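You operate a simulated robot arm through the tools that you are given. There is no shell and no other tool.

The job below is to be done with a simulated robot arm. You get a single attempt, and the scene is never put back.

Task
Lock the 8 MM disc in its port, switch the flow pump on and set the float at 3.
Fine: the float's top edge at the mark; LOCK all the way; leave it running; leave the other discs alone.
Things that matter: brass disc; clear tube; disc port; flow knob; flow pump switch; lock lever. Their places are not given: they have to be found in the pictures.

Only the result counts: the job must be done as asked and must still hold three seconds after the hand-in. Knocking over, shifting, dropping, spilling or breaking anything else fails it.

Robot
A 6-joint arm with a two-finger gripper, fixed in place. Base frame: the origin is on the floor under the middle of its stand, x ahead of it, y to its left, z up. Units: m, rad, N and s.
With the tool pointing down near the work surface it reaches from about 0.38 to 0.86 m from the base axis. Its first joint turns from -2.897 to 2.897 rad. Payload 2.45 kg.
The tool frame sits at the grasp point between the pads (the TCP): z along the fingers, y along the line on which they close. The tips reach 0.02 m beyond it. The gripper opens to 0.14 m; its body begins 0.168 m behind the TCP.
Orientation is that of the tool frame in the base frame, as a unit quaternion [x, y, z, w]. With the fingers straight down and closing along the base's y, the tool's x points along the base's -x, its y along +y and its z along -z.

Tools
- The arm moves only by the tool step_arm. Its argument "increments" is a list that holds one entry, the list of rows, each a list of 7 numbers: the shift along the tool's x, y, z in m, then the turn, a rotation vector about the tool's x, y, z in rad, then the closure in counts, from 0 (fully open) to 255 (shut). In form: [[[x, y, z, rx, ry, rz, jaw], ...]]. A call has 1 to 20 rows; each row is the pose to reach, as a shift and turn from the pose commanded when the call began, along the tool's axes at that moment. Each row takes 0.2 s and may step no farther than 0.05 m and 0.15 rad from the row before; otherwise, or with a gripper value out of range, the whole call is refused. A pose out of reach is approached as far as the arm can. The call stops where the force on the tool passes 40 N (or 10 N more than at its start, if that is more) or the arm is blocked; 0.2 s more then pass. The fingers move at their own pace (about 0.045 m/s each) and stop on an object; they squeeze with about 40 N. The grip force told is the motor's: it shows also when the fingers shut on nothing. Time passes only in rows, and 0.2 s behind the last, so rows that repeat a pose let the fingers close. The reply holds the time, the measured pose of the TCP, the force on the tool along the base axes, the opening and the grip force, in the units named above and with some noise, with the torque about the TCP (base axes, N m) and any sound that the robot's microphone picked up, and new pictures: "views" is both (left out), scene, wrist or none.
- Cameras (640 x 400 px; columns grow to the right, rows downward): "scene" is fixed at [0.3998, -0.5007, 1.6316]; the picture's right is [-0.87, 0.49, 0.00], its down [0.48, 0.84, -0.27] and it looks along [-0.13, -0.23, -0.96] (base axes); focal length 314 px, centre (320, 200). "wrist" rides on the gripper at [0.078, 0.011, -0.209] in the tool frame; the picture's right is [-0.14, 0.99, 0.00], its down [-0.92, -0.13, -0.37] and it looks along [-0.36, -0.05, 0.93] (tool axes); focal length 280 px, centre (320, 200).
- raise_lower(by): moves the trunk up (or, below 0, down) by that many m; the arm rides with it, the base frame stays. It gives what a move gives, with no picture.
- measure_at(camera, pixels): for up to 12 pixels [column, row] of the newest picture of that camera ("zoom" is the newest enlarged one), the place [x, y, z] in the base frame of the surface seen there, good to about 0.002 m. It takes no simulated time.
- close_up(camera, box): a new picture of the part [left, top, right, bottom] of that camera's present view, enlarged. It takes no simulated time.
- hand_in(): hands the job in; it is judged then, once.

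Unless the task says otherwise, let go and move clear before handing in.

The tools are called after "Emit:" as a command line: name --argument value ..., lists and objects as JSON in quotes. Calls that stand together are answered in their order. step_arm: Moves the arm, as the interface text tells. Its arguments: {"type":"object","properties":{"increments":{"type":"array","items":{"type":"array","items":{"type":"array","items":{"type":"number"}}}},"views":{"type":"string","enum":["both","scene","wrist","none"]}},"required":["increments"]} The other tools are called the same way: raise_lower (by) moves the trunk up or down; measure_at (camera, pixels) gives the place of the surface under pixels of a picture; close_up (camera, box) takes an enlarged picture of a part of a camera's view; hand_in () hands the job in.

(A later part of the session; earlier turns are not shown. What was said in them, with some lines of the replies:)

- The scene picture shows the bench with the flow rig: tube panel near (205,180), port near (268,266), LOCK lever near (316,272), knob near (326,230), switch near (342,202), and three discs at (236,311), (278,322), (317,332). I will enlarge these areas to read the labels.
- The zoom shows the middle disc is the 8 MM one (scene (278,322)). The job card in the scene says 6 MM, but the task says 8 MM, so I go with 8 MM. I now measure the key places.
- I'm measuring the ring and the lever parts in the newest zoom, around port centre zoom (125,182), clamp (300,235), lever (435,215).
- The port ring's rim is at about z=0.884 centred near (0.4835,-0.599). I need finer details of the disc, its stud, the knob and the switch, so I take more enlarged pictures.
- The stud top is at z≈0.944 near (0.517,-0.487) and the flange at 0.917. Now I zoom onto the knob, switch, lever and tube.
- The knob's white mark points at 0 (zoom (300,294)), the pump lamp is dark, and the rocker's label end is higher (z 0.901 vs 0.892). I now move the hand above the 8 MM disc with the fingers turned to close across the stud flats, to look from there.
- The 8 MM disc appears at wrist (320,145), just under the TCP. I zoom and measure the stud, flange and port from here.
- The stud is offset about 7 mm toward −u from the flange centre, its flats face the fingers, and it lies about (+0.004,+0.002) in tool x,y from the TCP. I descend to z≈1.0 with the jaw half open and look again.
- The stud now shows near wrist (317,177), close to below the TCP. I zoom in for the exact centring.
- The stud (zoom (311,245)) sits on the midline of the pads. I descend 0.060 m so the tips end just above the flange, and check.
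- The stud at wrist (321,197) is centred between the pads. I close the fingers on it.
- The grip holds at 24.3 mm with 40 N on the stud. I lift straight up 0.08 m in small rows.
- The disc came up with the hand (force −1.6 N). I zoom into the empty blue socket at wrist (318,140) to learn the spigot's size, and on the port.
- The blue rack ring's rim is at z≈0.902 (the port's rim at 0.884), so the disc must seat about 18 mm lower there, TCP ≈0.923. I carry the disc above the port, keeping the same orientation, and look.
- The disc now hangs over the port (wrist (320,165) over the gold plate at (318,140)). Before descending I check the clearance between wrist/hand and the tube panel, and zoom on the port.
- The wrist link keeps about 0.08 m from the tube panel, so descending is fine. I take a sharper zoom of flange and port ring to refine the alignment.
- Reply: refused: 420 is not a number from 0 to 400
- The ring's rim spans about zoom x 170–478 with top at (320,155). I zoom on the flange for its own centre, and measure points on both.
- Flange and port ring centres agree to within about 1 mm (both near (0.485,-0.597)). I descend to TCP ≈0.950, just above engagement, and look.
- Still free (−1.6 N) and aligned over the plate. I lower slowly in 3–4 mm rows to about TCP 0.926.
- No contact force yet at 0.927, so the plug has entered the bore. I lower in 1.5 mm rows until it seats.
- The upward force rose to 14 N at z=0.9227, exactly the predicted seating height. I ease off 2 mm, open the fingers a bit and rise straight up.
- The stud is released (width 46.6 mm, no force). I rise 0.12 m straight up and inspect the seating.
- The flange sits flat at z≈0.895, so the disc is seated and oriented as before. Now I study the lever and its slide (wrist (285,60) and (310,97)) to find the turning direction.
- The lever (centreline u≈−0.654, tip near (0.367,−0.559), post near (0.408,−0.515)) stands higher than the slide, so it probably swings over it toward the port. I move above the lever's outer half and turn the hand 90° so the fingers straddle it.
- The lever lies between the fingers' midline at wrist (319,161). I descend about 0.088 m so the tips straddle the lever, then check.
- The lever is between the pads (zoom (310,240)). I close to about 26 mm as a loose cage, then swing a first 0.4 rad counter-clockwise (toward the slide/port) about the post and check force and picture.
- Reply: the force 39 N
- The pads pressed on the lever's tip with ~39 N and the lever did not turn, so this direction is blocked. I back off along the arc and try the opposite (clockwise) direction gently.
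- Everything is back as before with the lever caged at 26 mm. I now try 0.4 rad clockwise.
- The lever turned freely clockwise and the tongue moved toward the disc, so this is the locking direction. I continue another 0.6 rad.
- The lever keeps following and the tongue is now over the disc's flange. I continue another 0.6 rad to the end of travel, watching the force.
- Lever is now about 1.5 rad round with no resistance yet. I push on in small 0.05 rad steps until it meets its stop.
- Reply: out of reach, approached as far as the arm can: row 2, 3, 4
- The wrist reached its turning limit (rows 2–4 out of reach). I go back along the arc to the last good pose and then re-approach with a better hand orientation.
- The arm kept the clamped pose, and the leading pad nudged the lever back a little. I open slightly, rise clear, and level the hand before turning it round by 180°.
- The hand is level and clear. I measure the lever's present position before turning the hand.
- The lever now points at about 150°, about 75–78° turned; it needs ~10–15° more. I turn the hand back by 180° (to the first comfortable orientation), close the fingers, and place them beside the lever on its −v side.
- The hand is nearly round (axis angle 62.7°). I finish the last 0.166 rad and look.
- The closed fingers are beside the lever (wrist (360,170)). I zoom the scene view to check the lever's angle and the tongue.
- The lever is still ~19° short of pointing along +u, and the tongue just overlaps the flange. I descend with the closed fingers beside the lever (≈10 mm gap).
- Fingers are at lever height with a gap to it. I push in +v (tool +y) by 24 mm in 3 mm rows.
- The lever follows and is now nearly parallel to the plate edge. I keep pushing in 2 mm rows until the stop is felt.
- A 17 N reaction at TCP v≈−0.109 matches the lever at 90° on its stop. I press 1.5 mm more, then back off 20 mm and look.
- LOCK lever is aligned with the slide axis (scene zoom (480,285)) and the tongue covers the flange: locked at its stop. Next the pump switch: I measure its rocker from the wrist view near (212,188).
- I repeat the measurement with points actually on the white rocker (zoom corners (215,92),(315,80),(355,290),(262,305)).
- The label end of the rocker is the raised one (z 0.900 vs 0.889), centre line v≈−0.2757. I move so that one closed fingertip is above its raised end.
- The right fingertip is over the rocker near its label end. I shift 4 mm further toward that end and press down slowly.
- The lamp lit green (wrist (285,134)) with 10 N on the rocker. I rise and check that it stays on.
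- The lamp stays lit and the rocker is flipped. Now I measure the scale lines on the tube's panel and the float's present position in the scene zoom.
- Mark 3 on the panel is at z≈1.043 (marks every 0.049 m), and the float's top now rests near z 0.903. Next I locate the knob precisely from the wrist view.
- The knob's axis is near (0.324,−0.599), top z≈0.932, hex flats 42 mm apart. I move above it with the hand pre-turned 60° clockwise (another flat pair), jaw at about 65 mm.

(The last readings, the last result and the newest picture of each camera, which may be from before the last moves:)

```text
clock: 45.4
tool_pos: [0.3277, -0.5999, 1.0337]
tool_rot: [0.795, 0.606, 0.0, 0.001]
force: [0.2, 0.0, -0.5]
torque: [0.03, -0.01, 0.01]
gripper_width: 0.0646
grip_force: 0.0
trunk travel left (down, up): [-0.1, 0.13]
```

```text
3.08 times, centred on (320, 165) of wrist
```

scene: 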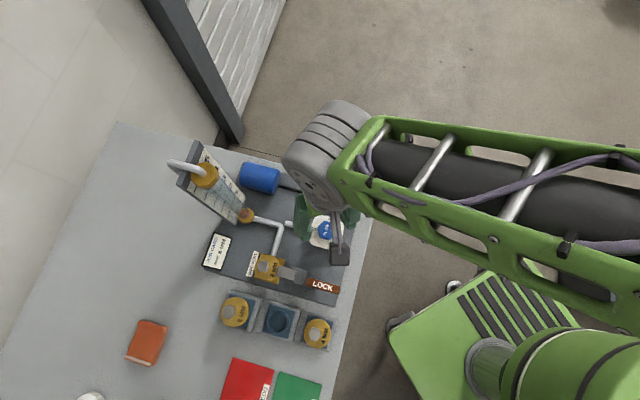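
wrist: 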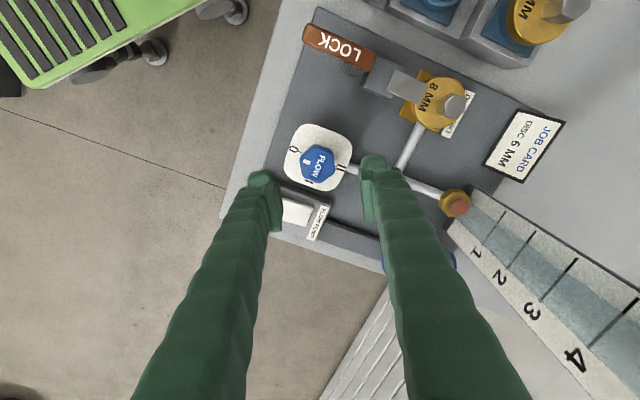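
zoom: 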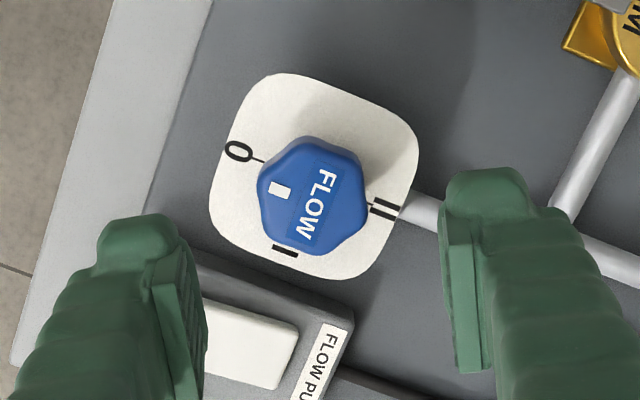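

Both knob and tube are visible here. The knob centre (zoom (312,200)) is offset by about (+1,−2.6) mm in tool x,y; I correct and descend to TCP ≈0.925.

Emit:
step_arm --increments '[[[0.001, -0.0026, 0.03, 0, 0, 0, 137], [0.001, -0.0026, 0.06, 0, 0, 0, 137], [0.001, -0.0026, 0.085, 0, 0, 0, 137], [0.001, -0.0026, 0.1, 0, 0, 0, 137], [0.001, -0.0026, 0.108, 0, 0, 0, 137], [0.001, -0.0026, 0.108, 0, 0, 0, 137]]]' --views "wrist"

Emit:
close_up --camera "wrist" --box '[250, 120, 390, 250]'

```text
clock: 46.8
tool_pos: [0.3283, -0.5984, 0.9256]
tool_rot: [0.794, 0.607, 0.0, 0.001]
force: [-0.5, 0.6, 0.4]
torque: [0.01, 0.02, -0.03]
gripper_width: 0.0647
grip_force: 0.1
trunk travel left (down, up): [-0.1, 0.13]
```

wrist: 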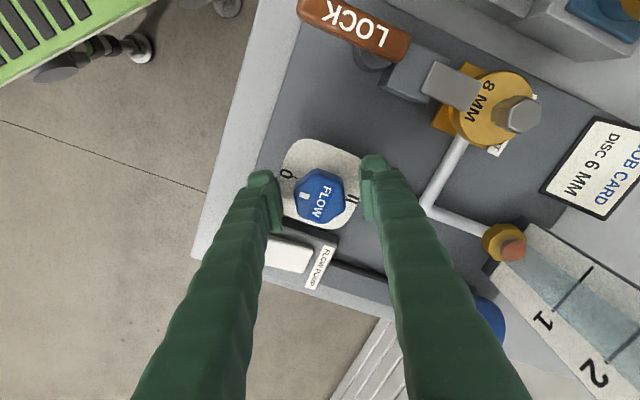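

```text
3.08 times, centred on (320, 185) of wrist
```

zoom: 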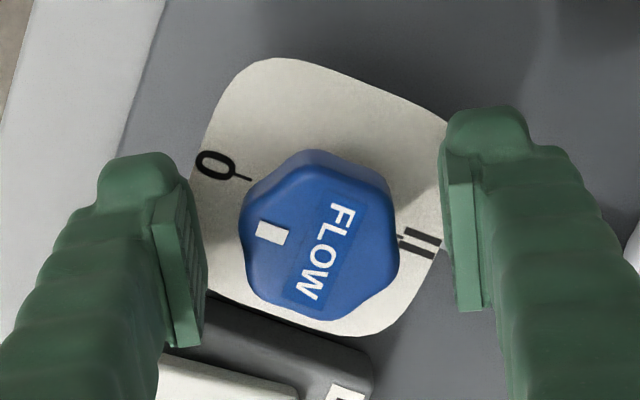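

The knob's top is centred between the pads (zoom (319,240)). I close on it and read the side force.

Emit:
step_arm --increments '[[[0, 0, 0, 0, 0, 0, 190], [0, 0, 0, 0, 0, 0, 255], [0, 0, 0, 0, 0, 0, 255], [0, 0, 0, 0, 0, 0, 255]]]' --views "wrist"

```text
clock: 47.8
tool_pos: [0.3264, -0.5991, 0.9256]
tool_rot: [0.794, 0.607, 0.0, 0.001]
force: [-3.5, -0.1, -1.4]
torque: [-0.08, 0.12, 0.04]
gripper_width: 0.0401
grip_force: 45.0
trunk travel left (down, up): [-0.1, 0.13]
```

wrist: 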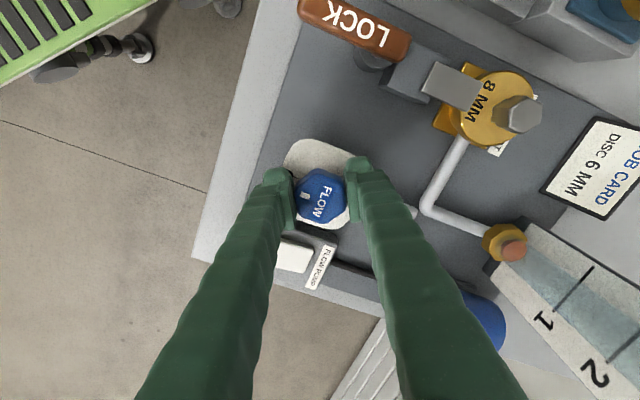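

Grip on the knob is firm (40.1 mm) with only 3.5 N side force. I turn it counter-clockwise (0→I) by 0.3 rad first and look.

Emit:
step_arm --increments '[[[0, 0, 0, 0, 0, -0.1, 255], [0, 0, 0, 0, 0, -0.2, 255], [0, 0, 0, 0, 0, -0.3, 255], [0, 0, 0, 0, 0, -0.3, 255]]]' --views "both"

Emit:
close_up --camera "scene" --box '[200, 170, 260, 225]'

```text
clock: 48.8
tool_pos: [0.3246, -0.5984, 0.926]
tool_rot: [0.694, 0.72, 0.0, 0.002]
force: [-15.1, -5.2, -1.8]
torque: [-0.04, 0.21, -0.03]
gripper_width: 0.0403
grip_force: 44.3
trunk travel left (down, up): [-0.1, 0.13]
```

scene: 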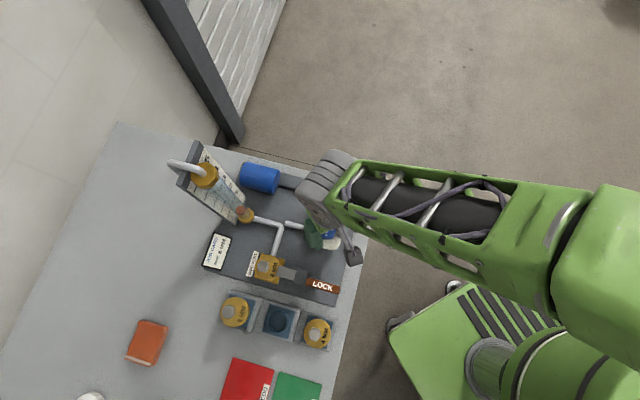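
wrist: 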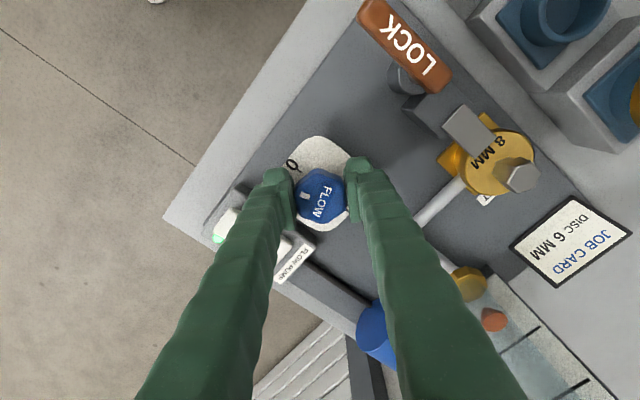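

```text
7.27 times, centred on (230, 198) of scene
```

zoom: 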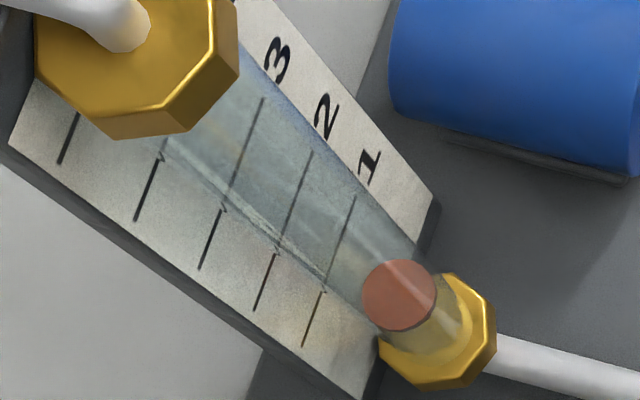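

The knob turned and the float began to rise (zoom (400,295)). There is a 16 N side force, so I'll shift the command −3 mm along tool y; first I measure the float's top.

Emit:
measure_at --camera "zoom" --pixels '[[400, 290], [400, 275], [385, 300], [415, 300], [400, 310], [420, 350]]'

Emit:
step_arm --increments '[[[0, -0.0015, 0, 0, 0, 0, 255], [0, -0.003, 0, 0, 0, 0, 255], [0, -0.003, 0, 0, 0, 0, 255]]]' --views "both"

Emit:
close_up --camera "scene" --box '[200, 170, 260, 225]'

```text
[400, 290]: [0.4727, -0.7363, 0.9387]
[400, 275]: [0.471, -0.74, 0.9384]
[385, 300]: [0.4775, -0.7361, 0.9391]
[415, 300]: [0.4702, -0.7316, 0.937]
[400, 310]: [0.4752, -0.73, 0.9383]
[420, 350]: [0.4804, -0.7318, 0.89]
```

```text
clock: 49.6
tool_pos: [0.3246, -0.5983, 0.9254]
tool_rot: [0.695, 0.719, 0.0, 0.002]
force: [3.7, -2.7, 5.1]
torque: [0.4, -0.22, 0.01]
gripper_width: 0.0402
grip_force: 45.4
trunk travel left (down, up): [-0.1, 0.13]
```

scene: 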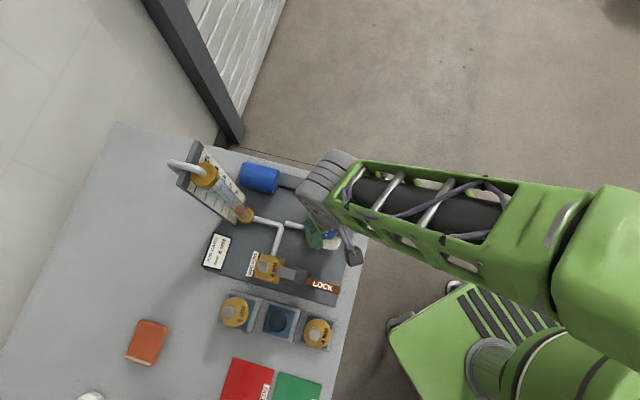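
wrist: 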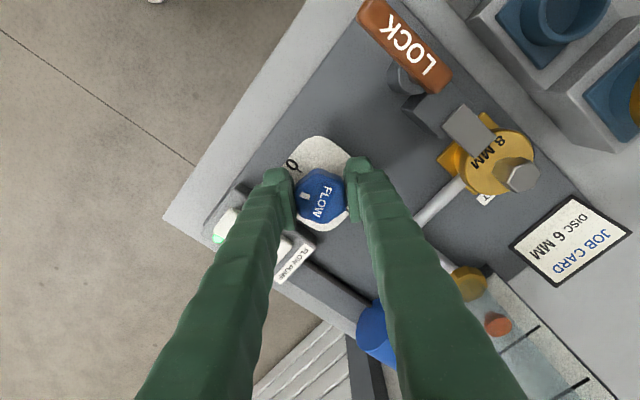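

```text
7.27 times, centred on (230, 198) of scene
```

zoom: 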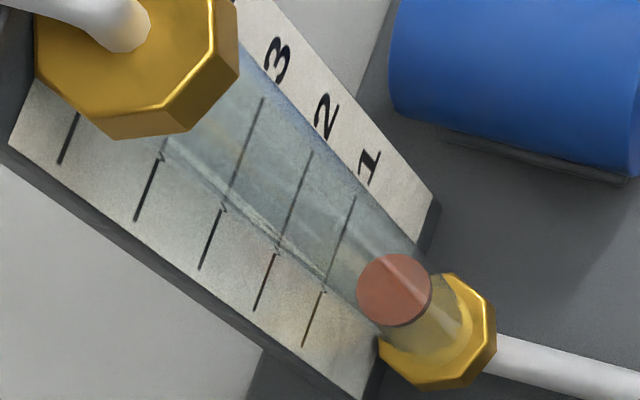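

Side force is down to about 4 N. I measure the float again to see whether it's still moving.

Emit:
measure_at --camera "zoom" --pixels '[[393, 290], [393, 275], [380, 295], [408, 295], [393, 305]]'

Emit:
step_arm --increments '[[[0, 0, 0, 0, 0, 0, 255], [0, 0, 0, 0, 0, 0, 255], [0, 0, 0, 0, 0, 0, 255], [0, 0, 0, 0, 0, 0, 255], [0, 0, 0, 0, 0, 0, 255]]]' --views "scene"

Emit:
close_up --camera "scene" --box '[200, 170, 260, 225]'

Emit:
measure_at --camera "zoom" --pixels '[[393, 290], [393, 275], [380, 295], [408, 295], [393, 305]]'

```text
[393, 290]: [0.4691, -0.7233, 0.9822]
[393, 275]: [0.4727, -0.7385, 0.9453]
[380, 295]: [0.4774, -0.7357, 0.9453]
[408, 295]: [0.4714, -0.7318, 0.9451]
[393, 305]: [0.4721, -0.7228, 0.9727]
```

```text
clock: 50.8
tool_pos: [0.3244, -0.5981, 0.9264]
tool_rot: [0.695, 0.719, -0.001, 0.001]
force: [17.1, -5.7, 11.9]
torque: [-0.01, -0.26, 0.07]
gripper_width: 0.0404
grip_force: 45.0
trunk travel left (down, up): [-0.1, 0.13]
```

scene: 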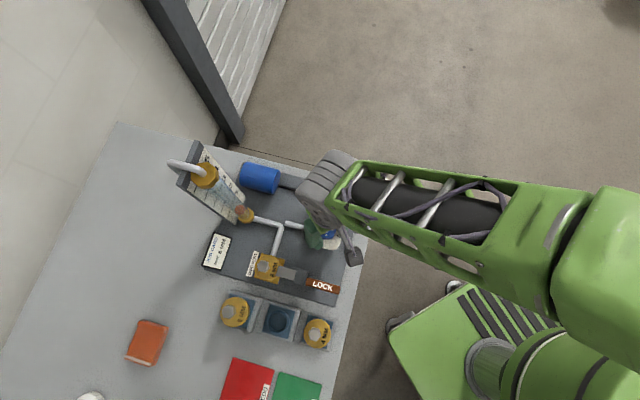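

```text
7.27 times, centred on (230, 198) of scene
```

zoom: 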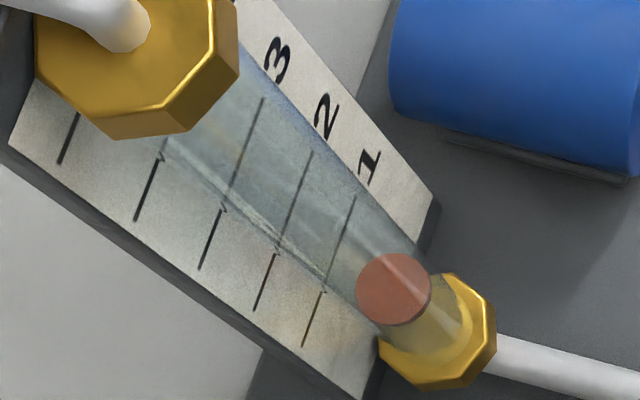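

```text
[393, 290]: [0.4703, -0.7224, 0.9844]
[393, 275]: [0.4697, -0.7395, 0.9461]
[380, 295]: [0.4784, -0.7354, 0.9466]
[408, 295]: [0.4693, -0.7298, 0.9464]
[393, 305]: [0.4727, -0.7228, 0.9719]
```

The float has settled at z≈0.946 (about mark 1) for roughly 0.3 rad. I trim the side and vertical offset and turn another 0.45 rad.

Emit:
step_arm --increments '[[[0, 0.0015, -0.001, 0, 0, -0.1, 255], [0, 0.0015, -0.001, 0, 0, -0.2, 255], [0, 0.0015, -0.001, 0, 0, -0.3, 255], [0, 0.0015, -0.001, 0, 0, -0.4, 255], [0, 0.0015, -0.001, 0, 0, -0.45, 255], [0, 0.0015, -0.001, 0, 0, -0.45, 255], [0, 0.0015, -0.001, 0, 0, -0.45, 255], [0, 0.0015, -0.001, 0, 0, -0.45, 255], [0, 0.0015, -0.001, 0, 0, -0.45, 255]]]' --views "both"

Emit:
close_up --camera "scene" --box '[200, 170, 260, 225]'

```text
clock: 52.8
tool_pos: [0.3225, -0.5983, 0.925]
tool_rot: [0.517, 0.856, 0.0, 0.0]
force: [-17.4, -14.1, 3.6]
torque: [-0.17, 0.26, -0.09]
gripper_width: 0.0402
grip_force: 44.9
trunk travel left (down, up): [-0.1, 0.13]
```

scene: 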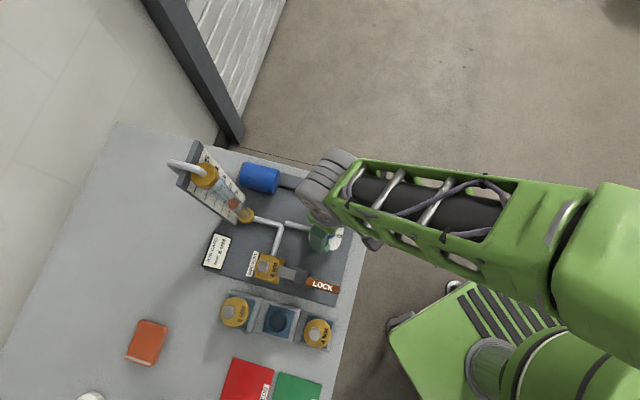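
wrist: 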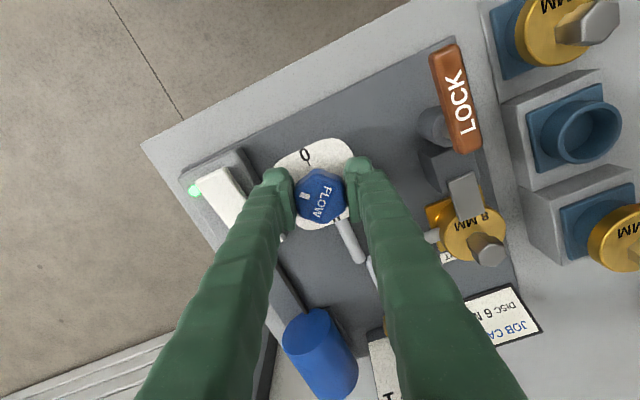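

```text
7.27 times, centred on (230, 198) of scene
```

zoom: 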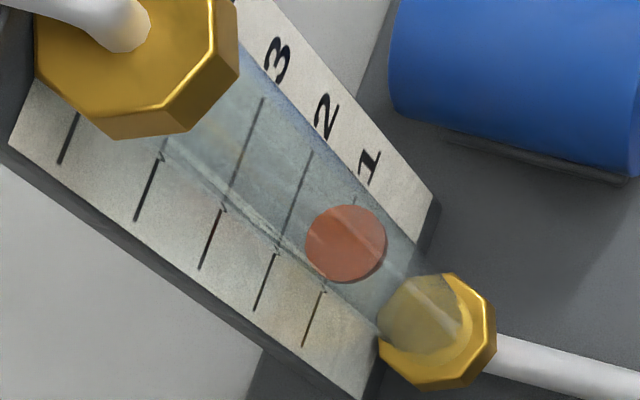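

The float rose to a new height; I measure it and trim 2 mm along tool y to relieve the 22 N side force.

Emit:
measure_at --camera "zoom" --pixels '[[325, 240], [345, 220], [365, 250], [330, 260], [320, 225], [350, 270]]'

Emit:
step_arm --increments '[[[0, -0.001, 0, 0, 0, 0, 255], [0, -0.002, 0, 0, 0, 0, 255], [0, -0.002, 0, 0, 0, 0, 255], [0, -0.002, 0, 0, 0, 0, 255]]]' --views "scene"

Emit:
close_up --camera "scene" --box '[200, 170, 260, 225]'

Emit:
measure_at --camera "zoom" --pixels '[[325, 240], [345, 220], [365, 250], [330, 260], [320, 225], [350, 270]]'

```text
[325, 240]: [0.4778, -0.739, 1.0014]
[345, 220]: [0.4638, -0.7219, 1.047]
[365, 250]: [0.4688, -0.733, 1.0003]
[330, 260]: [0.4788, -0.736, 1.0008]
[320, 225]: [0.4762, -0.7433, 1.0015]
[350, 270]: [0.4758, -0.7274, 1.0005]
```

```text
clock: 53.8
tool_pos: [0.324, -0.5969, 0.927]
tool_rot: [0.516, 0.857, 0.0, 0.002]
force: [-3.8, -5.1, 8.7]
torque: [0.16, 0.06, -0.02]
gripper_width: 0.0404
grip_force: 44.2
trunk travel left (down, up): [-0.1, 0.13]
```

scene: 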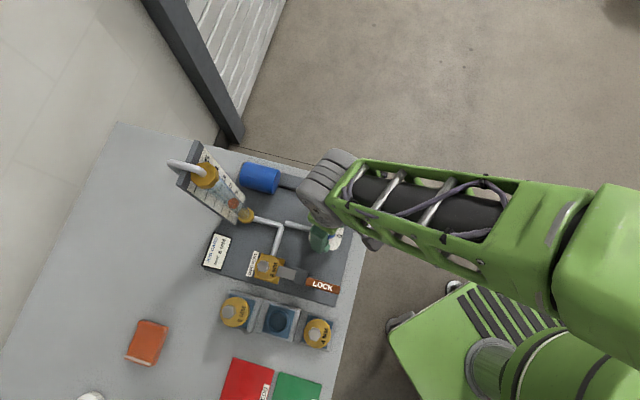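

```text
7.27 times, centred on (230, 198) of scene
```

zoom: 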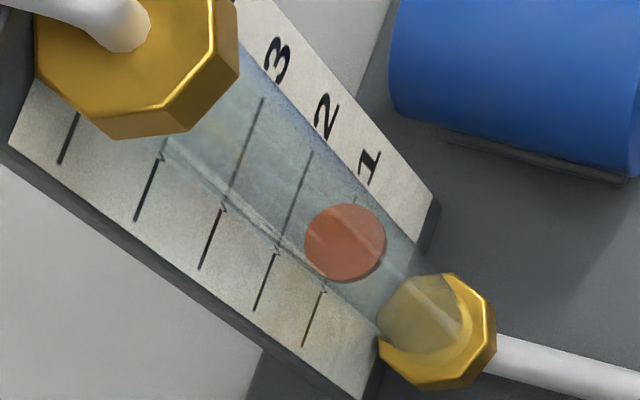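

```text
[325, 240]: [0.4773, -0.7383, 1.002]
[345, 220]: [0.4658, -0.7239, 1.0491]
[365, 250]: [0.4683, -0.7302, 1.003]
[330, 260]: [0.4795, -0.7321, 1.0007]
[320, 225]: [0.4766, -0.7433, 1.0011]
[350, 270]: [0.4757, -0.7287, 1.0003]
```

The float settled at z≈1.001 (slope ≈0.122 m/rad). It needs about 0.042 m more, so I turn a further 0.32 rad and wait.

Emit:
step_arm --increments '[[[0, 0, -0.001, 0, 0, -0.1, 255], [0, 0, -0.001, 0, 0, -0.2, 255], [0, -0.0005, -0.001, 0, 0, -0.3, 255], [0, -0.0005, -0.001, 0, 0, -0.32, 255], [0, -0.0005, -0.001, 0, 0, -0.32, 255], [0, -0.0005, -0.001, 0, 0, -0.32, 255], [0, -0.0005, -0.001, 0, 0, -0.32, 255], [0, -0.0005, -0.001, 0, 0, -0.32, 255], [0, -0.0005, -0.001, 0, 0, -0.32, 255], [0, -0.0005, -0.001, 0, 0, -0.32, 255]]]' --views "both"

Emit:
close_up --camera "scene" --box '[200, 170, 260, 225]'

Emit:
measure_at --camera "zoom" --pixels '[[270, 190], [290, 200], [300, 190], [280, 215], [265, 205], [310, 200], [300, 220]]'

```text
clock: 56.0
tool_pos: [0.3229, -0.5977, 0.9261]
tool_rot: [0.374, 0.927, 0.0, 0.001]
force: [0.6, -0.8, -12.0]
torque: [0.08, 0.04, 0.02]
gripper_width: 0.0403
grip_force: 45.0
trunk travel left (down, up): [-0.1, 0.13]
```

scene: 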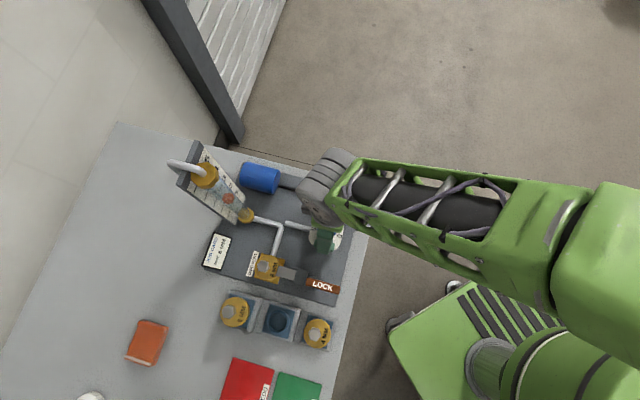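
wrist: 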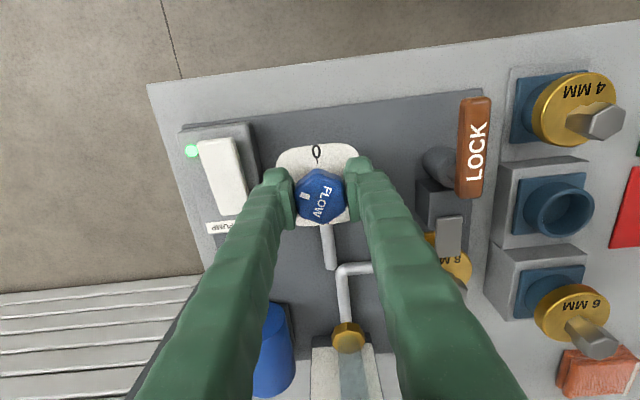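

```text
7.27 times, centred on (230, 198) of scene
```

zoom: 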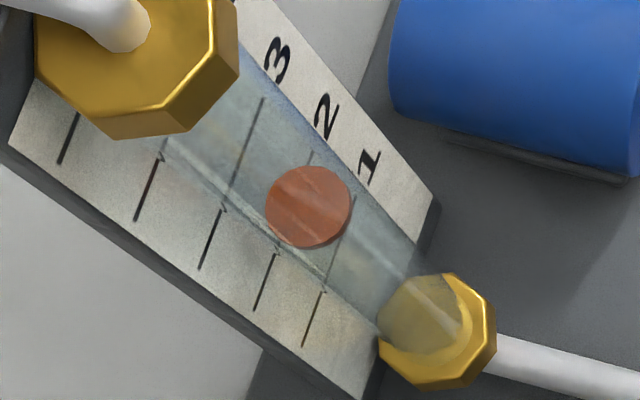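

```text
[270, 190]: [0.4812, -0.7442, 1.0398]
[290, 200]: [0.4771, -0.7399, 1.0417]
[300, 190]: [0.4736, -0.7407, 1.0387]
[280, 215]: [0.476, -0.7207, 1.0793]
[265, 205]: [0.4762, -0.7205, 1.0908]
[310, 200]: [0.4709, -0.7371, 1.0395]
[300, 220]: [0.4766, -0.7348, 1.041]
```

The float top now reads z≈1.040. I measure the scale lines several times for a precise target height, and check the float again after a pause.

Emit:
measure_at --camera "zoom" --pixels '[[220, 213], [216, 223], [212, 233], [208, 243], [204, 254], [201, 262], [262, 102], [272, 262], [265, 280], [258, 300], [318, 302], [306, 336]]'

Emit:
measure_at --camera "zoom" --pixels '[[155, 165], [149, 180], [143, 196], [138, 210], [76, 120], [70, 136], [63, 154], [220, 213], [216, 223], [212, 233], [208, 243], [204, 254]]'

Emit:
step_arm --increments '[[[0, 0, 0.001, 0, 0, 0, 255], [0, 0, 0.001, 0, 0, 0, 255], [0, 0, 0.001, 0, 0, 0, 255], [0, 0, 0.001, 0, 0, 0, 255], [0, 0, 0.001, 0, 0, 0, 255]]]' --views "scene"

Emit:
close_up --camera "scene" --box '[212, 180, 242, 210]'

```text
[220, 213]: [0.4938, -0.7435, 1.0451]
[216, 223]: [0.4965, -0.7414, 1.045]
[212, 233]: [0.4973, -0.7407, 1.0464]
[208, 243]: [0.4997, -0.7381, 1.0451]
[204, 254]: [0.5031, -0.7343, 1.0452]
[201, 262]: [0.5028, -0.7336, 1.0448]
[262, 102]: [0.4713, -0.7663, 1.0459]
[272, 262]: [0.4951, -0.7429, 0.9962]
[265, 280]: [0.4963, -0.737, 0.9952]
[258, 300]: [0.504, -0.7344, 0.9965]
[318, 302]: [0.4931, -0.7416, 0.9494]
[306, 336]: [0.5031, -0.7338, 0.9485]
```

```text
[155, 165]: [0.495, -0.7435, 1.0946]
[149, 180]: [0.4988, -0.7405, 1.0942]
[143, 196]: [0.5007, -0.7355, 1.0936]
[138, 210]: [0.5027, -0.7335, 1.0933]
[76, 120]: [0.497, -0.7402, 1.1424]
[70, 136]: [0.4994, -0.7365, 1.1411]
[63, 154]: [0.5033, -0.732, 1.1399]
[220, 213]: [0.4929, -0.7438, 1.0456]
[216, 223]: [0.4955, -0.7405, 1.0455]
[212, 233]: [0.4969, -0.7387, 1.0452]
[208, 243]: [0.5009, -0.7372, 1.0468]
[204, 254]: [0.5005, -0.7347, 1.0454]
```

```text
clock: 57.2
tool_pos: [0.3223, -0.5991, 0.9265]
tool_rot: [0.373, 0.928, 0.0, 0.002]
force: [3.9, -1.2, 1.2]
torque: [0.06, -0.01, 0.01]
gripper_width: 0.0404
grip_force: 44.4
trunk travel left (down, up): [-0.1, 0.13]
```

scene: 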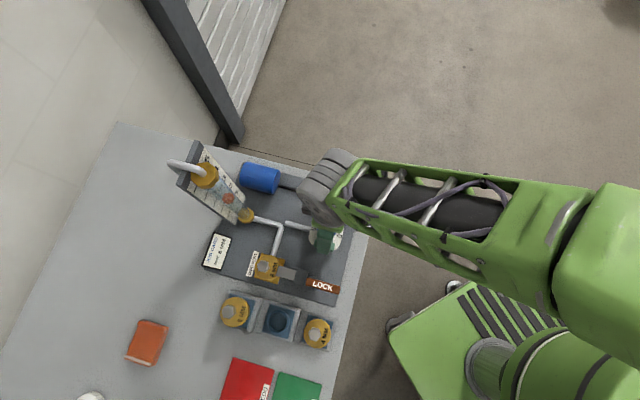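

```text
13.33 times, centred on (227, 195) of scene
```

zoom: 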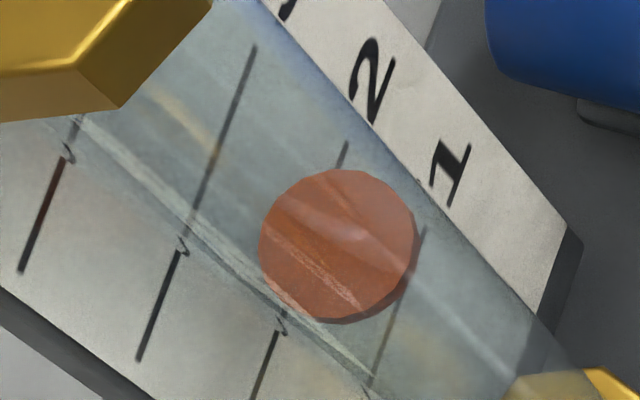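

Mark 3 averages z≈1.0453. I sample the float's flat top several times in this zoom.

Emit:
measure_at --camera "zoom" --pixels '[[300, 200], [320, 190], [350, 190], [380, 210], [390, 240], [380, 270], [350, 290], [320, 220], [340, 210], [300, 220], [370, 200], [330, 300]]'

Emit:
measure_at --camera "zoom" --pixels '[[172, 270], [162, 295], [153, 320], [144, 345], [245, 75], [225, 135], [272, 345], [265, 365], [60, 170], [45, 205], [30, 250], [345, 150]]'

```text
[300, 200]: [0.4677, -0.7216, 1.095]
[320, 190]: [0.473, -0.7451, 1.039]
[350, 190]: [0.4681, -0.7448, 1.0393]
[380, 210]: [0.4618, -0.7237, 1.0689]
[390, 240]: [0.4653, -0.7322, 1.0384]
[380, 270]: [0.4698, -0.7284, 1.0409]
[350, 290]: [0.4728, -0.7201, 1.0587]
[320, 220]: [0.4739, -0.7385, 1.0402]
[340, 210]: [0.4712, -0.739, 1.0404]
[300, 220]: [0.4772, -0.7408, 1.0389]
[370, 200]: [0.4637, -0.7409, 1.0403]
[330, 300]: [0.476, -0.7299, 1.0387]
```

```text
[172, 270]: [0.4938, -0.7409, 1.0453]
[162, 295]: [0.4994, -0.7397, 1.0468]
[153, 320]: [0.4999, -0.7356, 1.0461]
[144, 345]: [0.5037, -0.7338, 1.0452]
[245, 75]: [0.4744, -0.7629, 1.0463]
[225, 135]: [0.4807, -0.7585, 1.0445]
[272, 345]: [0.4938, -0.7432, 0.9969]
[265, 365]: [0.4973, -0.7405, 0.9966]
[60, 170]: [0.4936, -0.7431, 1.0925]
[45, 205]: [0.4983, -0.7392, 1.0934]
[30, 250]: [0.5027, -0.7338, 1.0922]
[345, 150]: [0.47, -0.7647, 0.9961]
```

Float top ≈1.0396, mark ≈1.0455, so about 6 mm are missing: 0.049 rad more. I turn that and wait for it to settle.

Emit:
step_arm --increments '[[[0, 0, 0, 0, 0, -0.025, 255], [0, 0, 0, 0, 0, -0.049, 255], [0, 0, 0, 0, 0, -0.049, 255], [0, 0, 0, 0, 0, -0.049, 255], [0, 0, 0, 0, 0, -0.049, 255], [0, 0, 0, 0, 0, -0.049, 255], [0, 0, 0, 0, 0, -0.049, 255], [0, 0, 0, 0, 0, -0.049, 255], [0, 0, 0, 0, 0, -0.049, 255]]]' --views "scene"

Emit:
close_up --camera "scene" --box '[212, 180, 242, 210]'

Emit:
measure_at --camera "zoom" --pixels '[[300, 190], [320, 185], [340, 180], [360, 190], [370, 210], [370, 240], [360, 265], [310, 210], [330, 200], [290, 210], [320, 290], [340, 280]]'

```text
clock: 59.2
tool_pos: [0.3233, -0.5993, 0.9265]
tool_rot: [0.351, 0.936, -0.002, 0.002]
force: [10.3, -6.3, 8.6]
torque: [-0.08, -0.18, 0.03]
gripper_width: 0.0401
grip_force: 45.3
trunk travel left (down, up): [-0.1, 0.13]
```

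scene: 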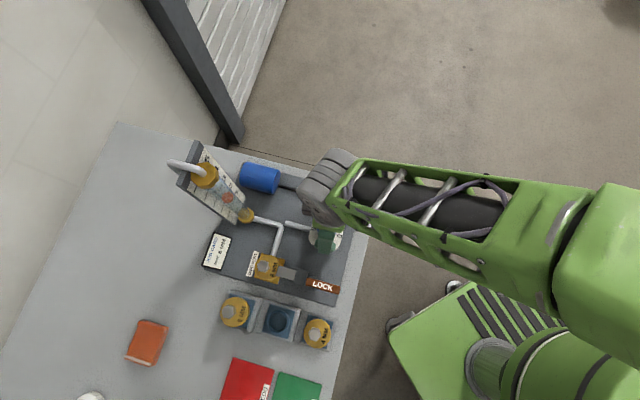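

```text
13.33 times, centred on (227, 195) of scene
```

zoom: 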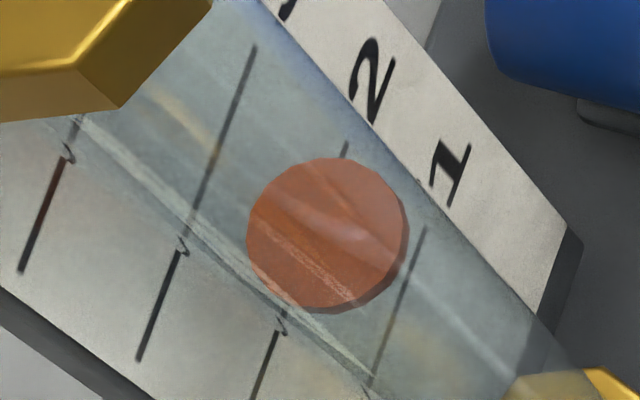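

```text
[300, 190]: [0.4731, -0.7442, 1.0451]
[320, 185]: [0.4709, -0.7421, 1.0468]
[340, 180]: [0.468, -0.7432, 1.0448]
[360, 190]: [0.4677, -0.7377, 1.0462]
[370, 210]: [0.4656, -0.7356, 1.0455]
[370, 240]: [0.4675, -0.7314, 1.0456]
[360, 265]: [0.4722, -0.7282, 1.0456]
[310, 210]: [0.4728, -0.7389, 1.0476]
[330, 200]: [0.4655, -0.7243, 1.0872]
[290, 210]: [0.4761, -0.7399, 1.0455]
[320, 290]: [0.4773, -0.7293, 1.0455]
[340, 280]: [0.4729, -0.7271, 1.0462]
```

The float top averages z≈1.0458 against the mark's ≈1.0456 – on the mark. I relieve the residual side force slightly, open the fingers, and check that the float holds.

Emit:
step_arm --increments '[[[-0.001, 0, -0.0007, 0, 0, 0, 255], [-0.001, 0, -0.0007, 0, 0, 0, 255], [-0.001, 0, -0.0007, 0, 0, 0, 230], [-0.001, 0, -0.0007, 0, 0, 0, 160], [-0.001, 0, -0.0007, 0, 0, 0, 137], [-0.001, 0, -0.0007, 0, 0, 0, 137], [-0.001, 0, -0.0007, 0, 0, 0, 137], [-0.001, 0, -0.0007, 0, 0, 0, 137]]]' --views "both"

Emit:
close_up --camera "scene" --box '[212, 180, 242, 210]'

Emit:
measure_at --camera "zoom" --pixels '[[300, 190], [320, 185], [340, 180], [360, 190], [370, 210], [370, 240], [360, 265], [310, 210], [285, 220], [290, 210], [320, 290], [340, 280]]'

```text
clock: 61.0
tool_pos: [0.3222, -0.599, 0.9273]
tool_rot: [0.351, 0.936, 0.0, 0.001]
force: [0.0, 0.3, -0.3]
torque: [-0.02, -0.01, 0.01]
gripper_width: 0.0647
grip_force: 0.1
trunk travel left (down, up): [-0.1, 0.13]
```

scene: 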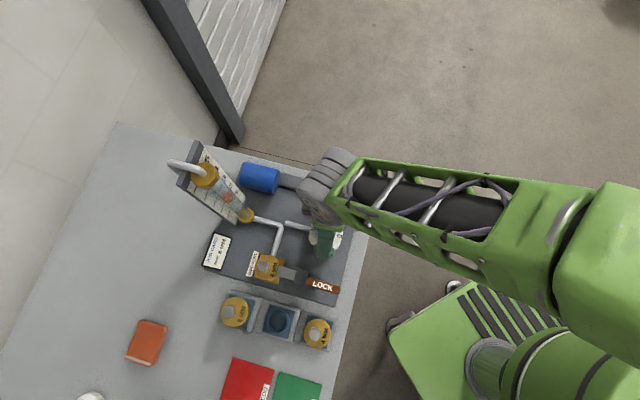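
wrist: 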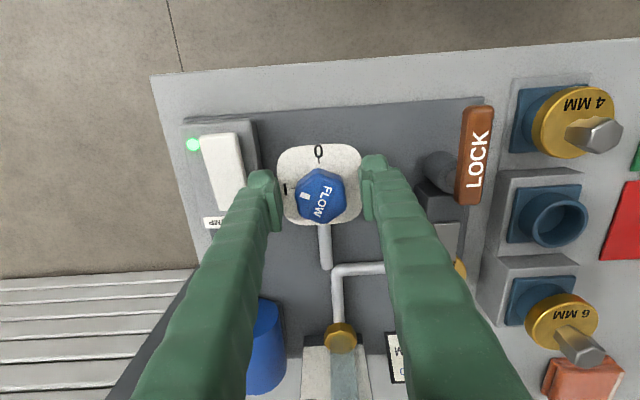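

```text
13.33 times, centred on (227, 195) of scene
```

zoom: 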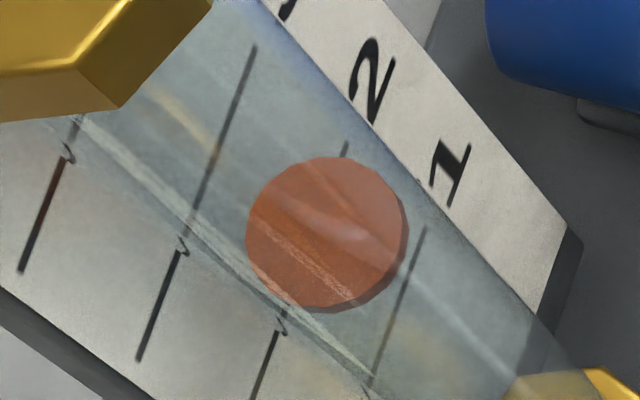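

```text
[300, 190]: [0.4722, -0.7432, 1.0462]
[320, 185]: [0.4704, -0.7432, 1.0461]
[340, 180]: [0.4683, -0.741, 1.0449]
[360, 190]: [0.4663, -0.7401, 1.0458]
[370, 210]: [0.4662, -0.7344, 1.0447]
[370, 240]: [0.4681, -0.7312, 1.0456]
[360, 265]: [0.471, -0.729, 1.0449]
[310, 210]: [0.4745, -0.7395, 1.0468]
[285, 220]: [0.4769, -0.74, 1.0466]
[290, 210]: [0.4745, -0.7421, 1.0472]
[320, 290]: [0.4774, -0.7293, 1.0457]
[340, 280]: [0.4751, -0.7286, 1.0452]
```

Released with no force; the float still averages z≈1.0458. I rise straight up clear of the knob and check everything once more.

Emit:
step_arm --increments '[[[0, 0, -0.015, 0, 0, 0, 137], [0, 0, -0.04, 0, 0, 0, 137], [0, 0, -0.08, 0, 0, 0, 137], [0, 0, -0.12, 0, 0, 0, 137], [0, 0, -0.16, 0, 0, 0, 137], [0, 0, -0.2, 0, 0, 0, 137], [0, 0, -0.2, 0, 0, 0, 137]]]' --views "both"

Emit:
close_up --camera "wrist" --box '[200, 60, 520, 260]'

Emit:
close_up --camera "scene" --box '[212, 180, 242, 210]'

Emit:
measure_at --camera "zoom" --pixels '[[300, 190], [320, 185], [340, 180], [370, 240], [360, 265], [310, 210], [285, 220], [172, 270], [162, 295], [153, 320], [245, 75], [144, 345]]'

```text
clock: 62.6
tool_pos: [0.3239, -0.5973, 1.1264]
tool_rot: [0.351, 0.937, -0.001, 0.0]
force: [-0.2, 0.0, 0.3]
torque: [0.0, 0.02, -0.01]
gripper_width: 0.0646
grip_force: 0.1
trunk travel left (down, up): [-0.1, 0.13]
```

scene: 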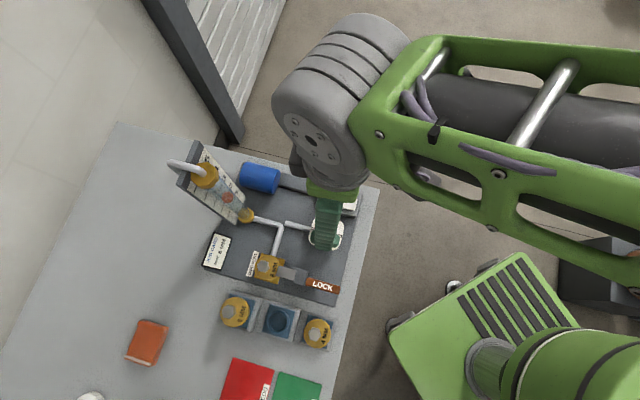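
wrist: 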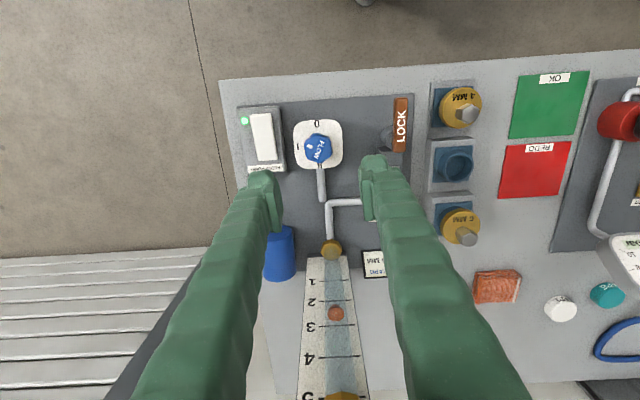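

```text
2.00 times, centred on (360, 160) of wrist
```

zoom: 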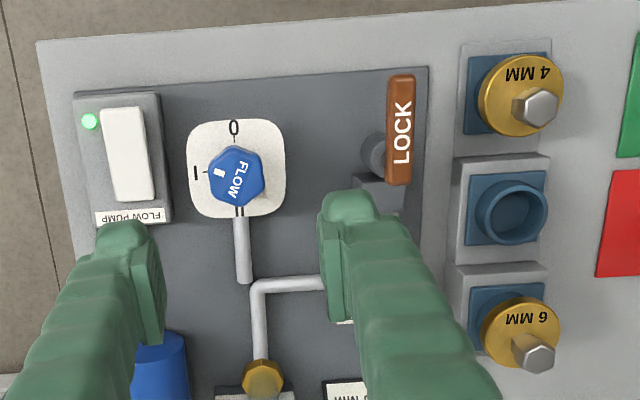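

```text
13.33 times, centred on (227, 195) of scene
```

zoom: 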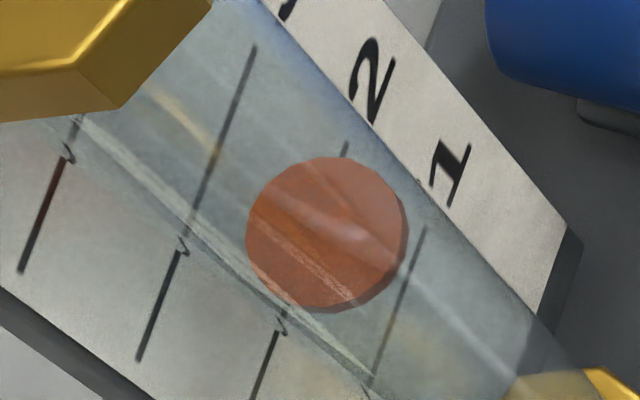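

```text
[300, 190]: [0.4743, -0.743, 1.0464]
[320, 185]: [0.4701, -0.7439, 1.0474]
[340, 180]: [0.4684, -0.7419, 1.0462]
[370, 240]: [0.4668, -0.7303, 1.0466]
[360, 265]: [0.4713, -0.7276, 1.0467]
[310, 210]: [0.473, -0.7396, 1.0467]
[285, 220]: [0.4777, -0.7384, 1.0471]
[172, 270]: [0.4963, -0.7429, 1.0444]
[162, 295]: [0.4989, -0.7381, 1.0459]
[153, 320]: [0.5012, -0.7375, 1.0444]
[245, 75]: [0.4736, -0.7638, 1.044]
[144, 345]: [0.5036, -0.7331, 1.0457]
```

All holds: lamp lit, knob at its set angle, float top ≈1.046 vs mark ≈1.045. I do a last check of the lock lever and disc in the scene view, and move the hand well clear.

Emit:
close_up --camera "scene" --box '[210, 235, 350, 345]'

Emit:
measure_at --camera "zoom" --pixels '[[455, 205], [500, 220], [540, 230], [580, 240], [230, 135], [330, 165], [390, 175], [290, 150], [120, 345], [500, 445]]'

```text
3.64 times, centred on (280, 290) of scene
```

zoom: 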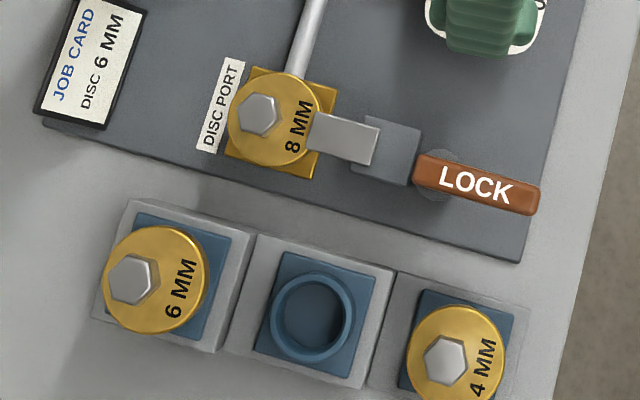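

```text
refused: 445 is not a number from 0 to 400
```

The lever is in line with the slide and parallel to the plate edge, with the tongue over the 8 MM disc; the other discs are untouched. I pull the hand back and wait about 2 s to confirm the float stays.

Emit:
step_arm --increments '[[[0.03, 0, -0.02, 0, 0, 0, 137], [0.06, 0, -0.04, 0, 0, 0, 137], [0.1, 0, -0.05, 0, 0, 0, 137], [0.14, 0, -0.05, 0, 0, 0, 137], [0.14, 0, -0.05, 0, 0, 0, 137], [0.14, 0, -0.05, 0, 0, 0, 137], [0.14, 0, -0.05, 0, 0, 0, 137], [0.14, 0, -0.05, 0, 0, 0, 137], [0.14, 0, -0.05, 0, 0, 0, 137], [0.14, 0, -0.05, 0, 0, 0, 137]]]' --views "both"

Emit:
close_up --camera "scene" --box '[212, 180, 242, 210]'

Emit:
measure_at --camera "zoom" --pixels '[[300, 190], [320, 185], [340, 180], [370, 240], [360, 265], [310, 210], [285, 220], [172, 270], [162, 295], [153, 320], [245, 75], [144, 345]]'

```text
clock: 64.8
tool_pos: [0.2185, -0.5102, 1.1789]
tool_rot: [0.351, 0.936, 0.001, 0.001]
force: [-0.6, 0.4, 0.6]
torque: [0.02, -0.01, 0.02]
gripper_width: 0.0648
grip_force: 0.0
trunk travel left (down, up): [-0.1, 0.13]
```

scene: 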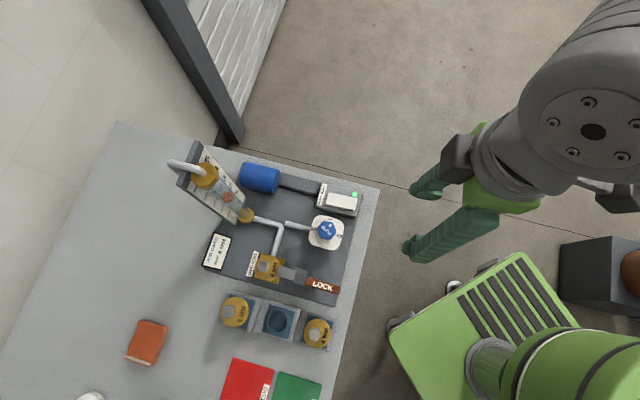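
wrist: 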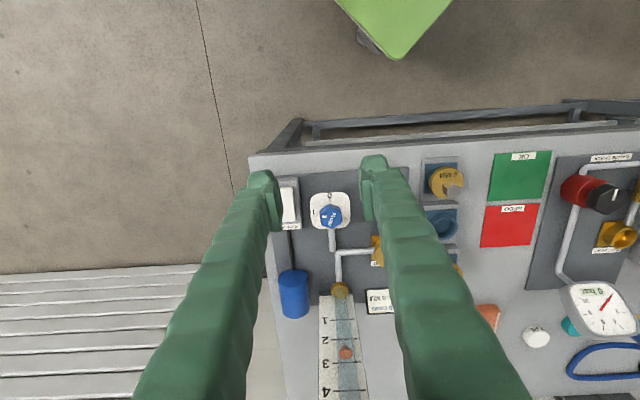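

```text
13.33 times, centred on (227, 195) of scene
```

zoom: 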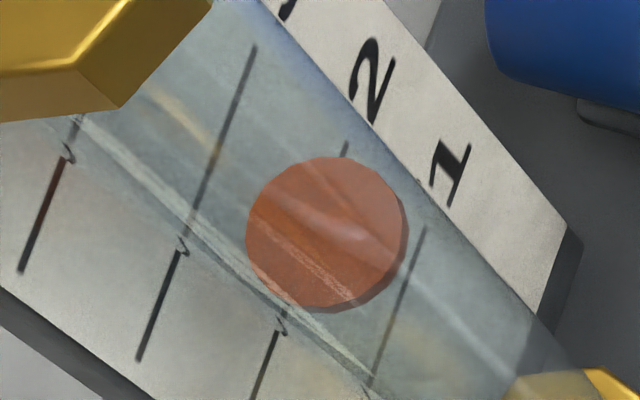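

```text
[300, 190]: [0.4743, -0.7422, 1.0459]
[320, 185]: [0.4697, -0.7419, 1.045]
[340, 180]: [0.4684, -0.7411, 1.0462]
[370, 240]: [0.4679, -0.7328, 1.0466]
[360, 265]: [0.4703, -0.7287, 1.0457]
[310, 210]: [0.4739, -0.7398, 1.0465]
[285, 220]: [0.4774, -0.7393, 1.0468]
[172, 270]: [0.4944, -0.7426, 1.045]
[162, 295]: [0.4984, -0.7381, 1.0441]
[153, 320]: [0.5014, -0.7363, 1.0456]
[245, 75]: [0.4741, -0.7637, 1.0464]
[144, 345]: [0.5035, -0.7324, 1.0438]
```

The float is stable: its top is at z≈1.046, mark 3 is at ≈1.045, the pump lamp is lit (scene (355,195)), the lever is fully at LOCK, and the hand is clear. The job card on the rig says 6 MM, but I used the 8 MM disc because the task asked for it. I hand in now.

Emit:
hand_in

```text
The job is handed in.
```

The job is handed in, and at my last check before that everything was as you asked.

- **Disc:** the 8 MM disc is seated in its port. The LOCK lever was pushed until it hit its stop, and the tongue covers the disc's flange.
- **Pump:** it is switched on and running, with its green lamp lit.
- **Float:** its top edge is within about 1 mm of mark 3. It stayed there for about 4 s after I let go of the knob.
- **Other discs:** the 6 MM and 4 MM discs were not touched.

**Job card:** the card on the rig says "DISC 6 MM", which disagrees with your instruction. I used the 8 MM disc as you asked, so check which is right if the card matters.

**LOCK lever:** I first tried it the wrong way and pressed its tip with about 39 N before it stopped. It then turned freely the other way, and I saw no damage.
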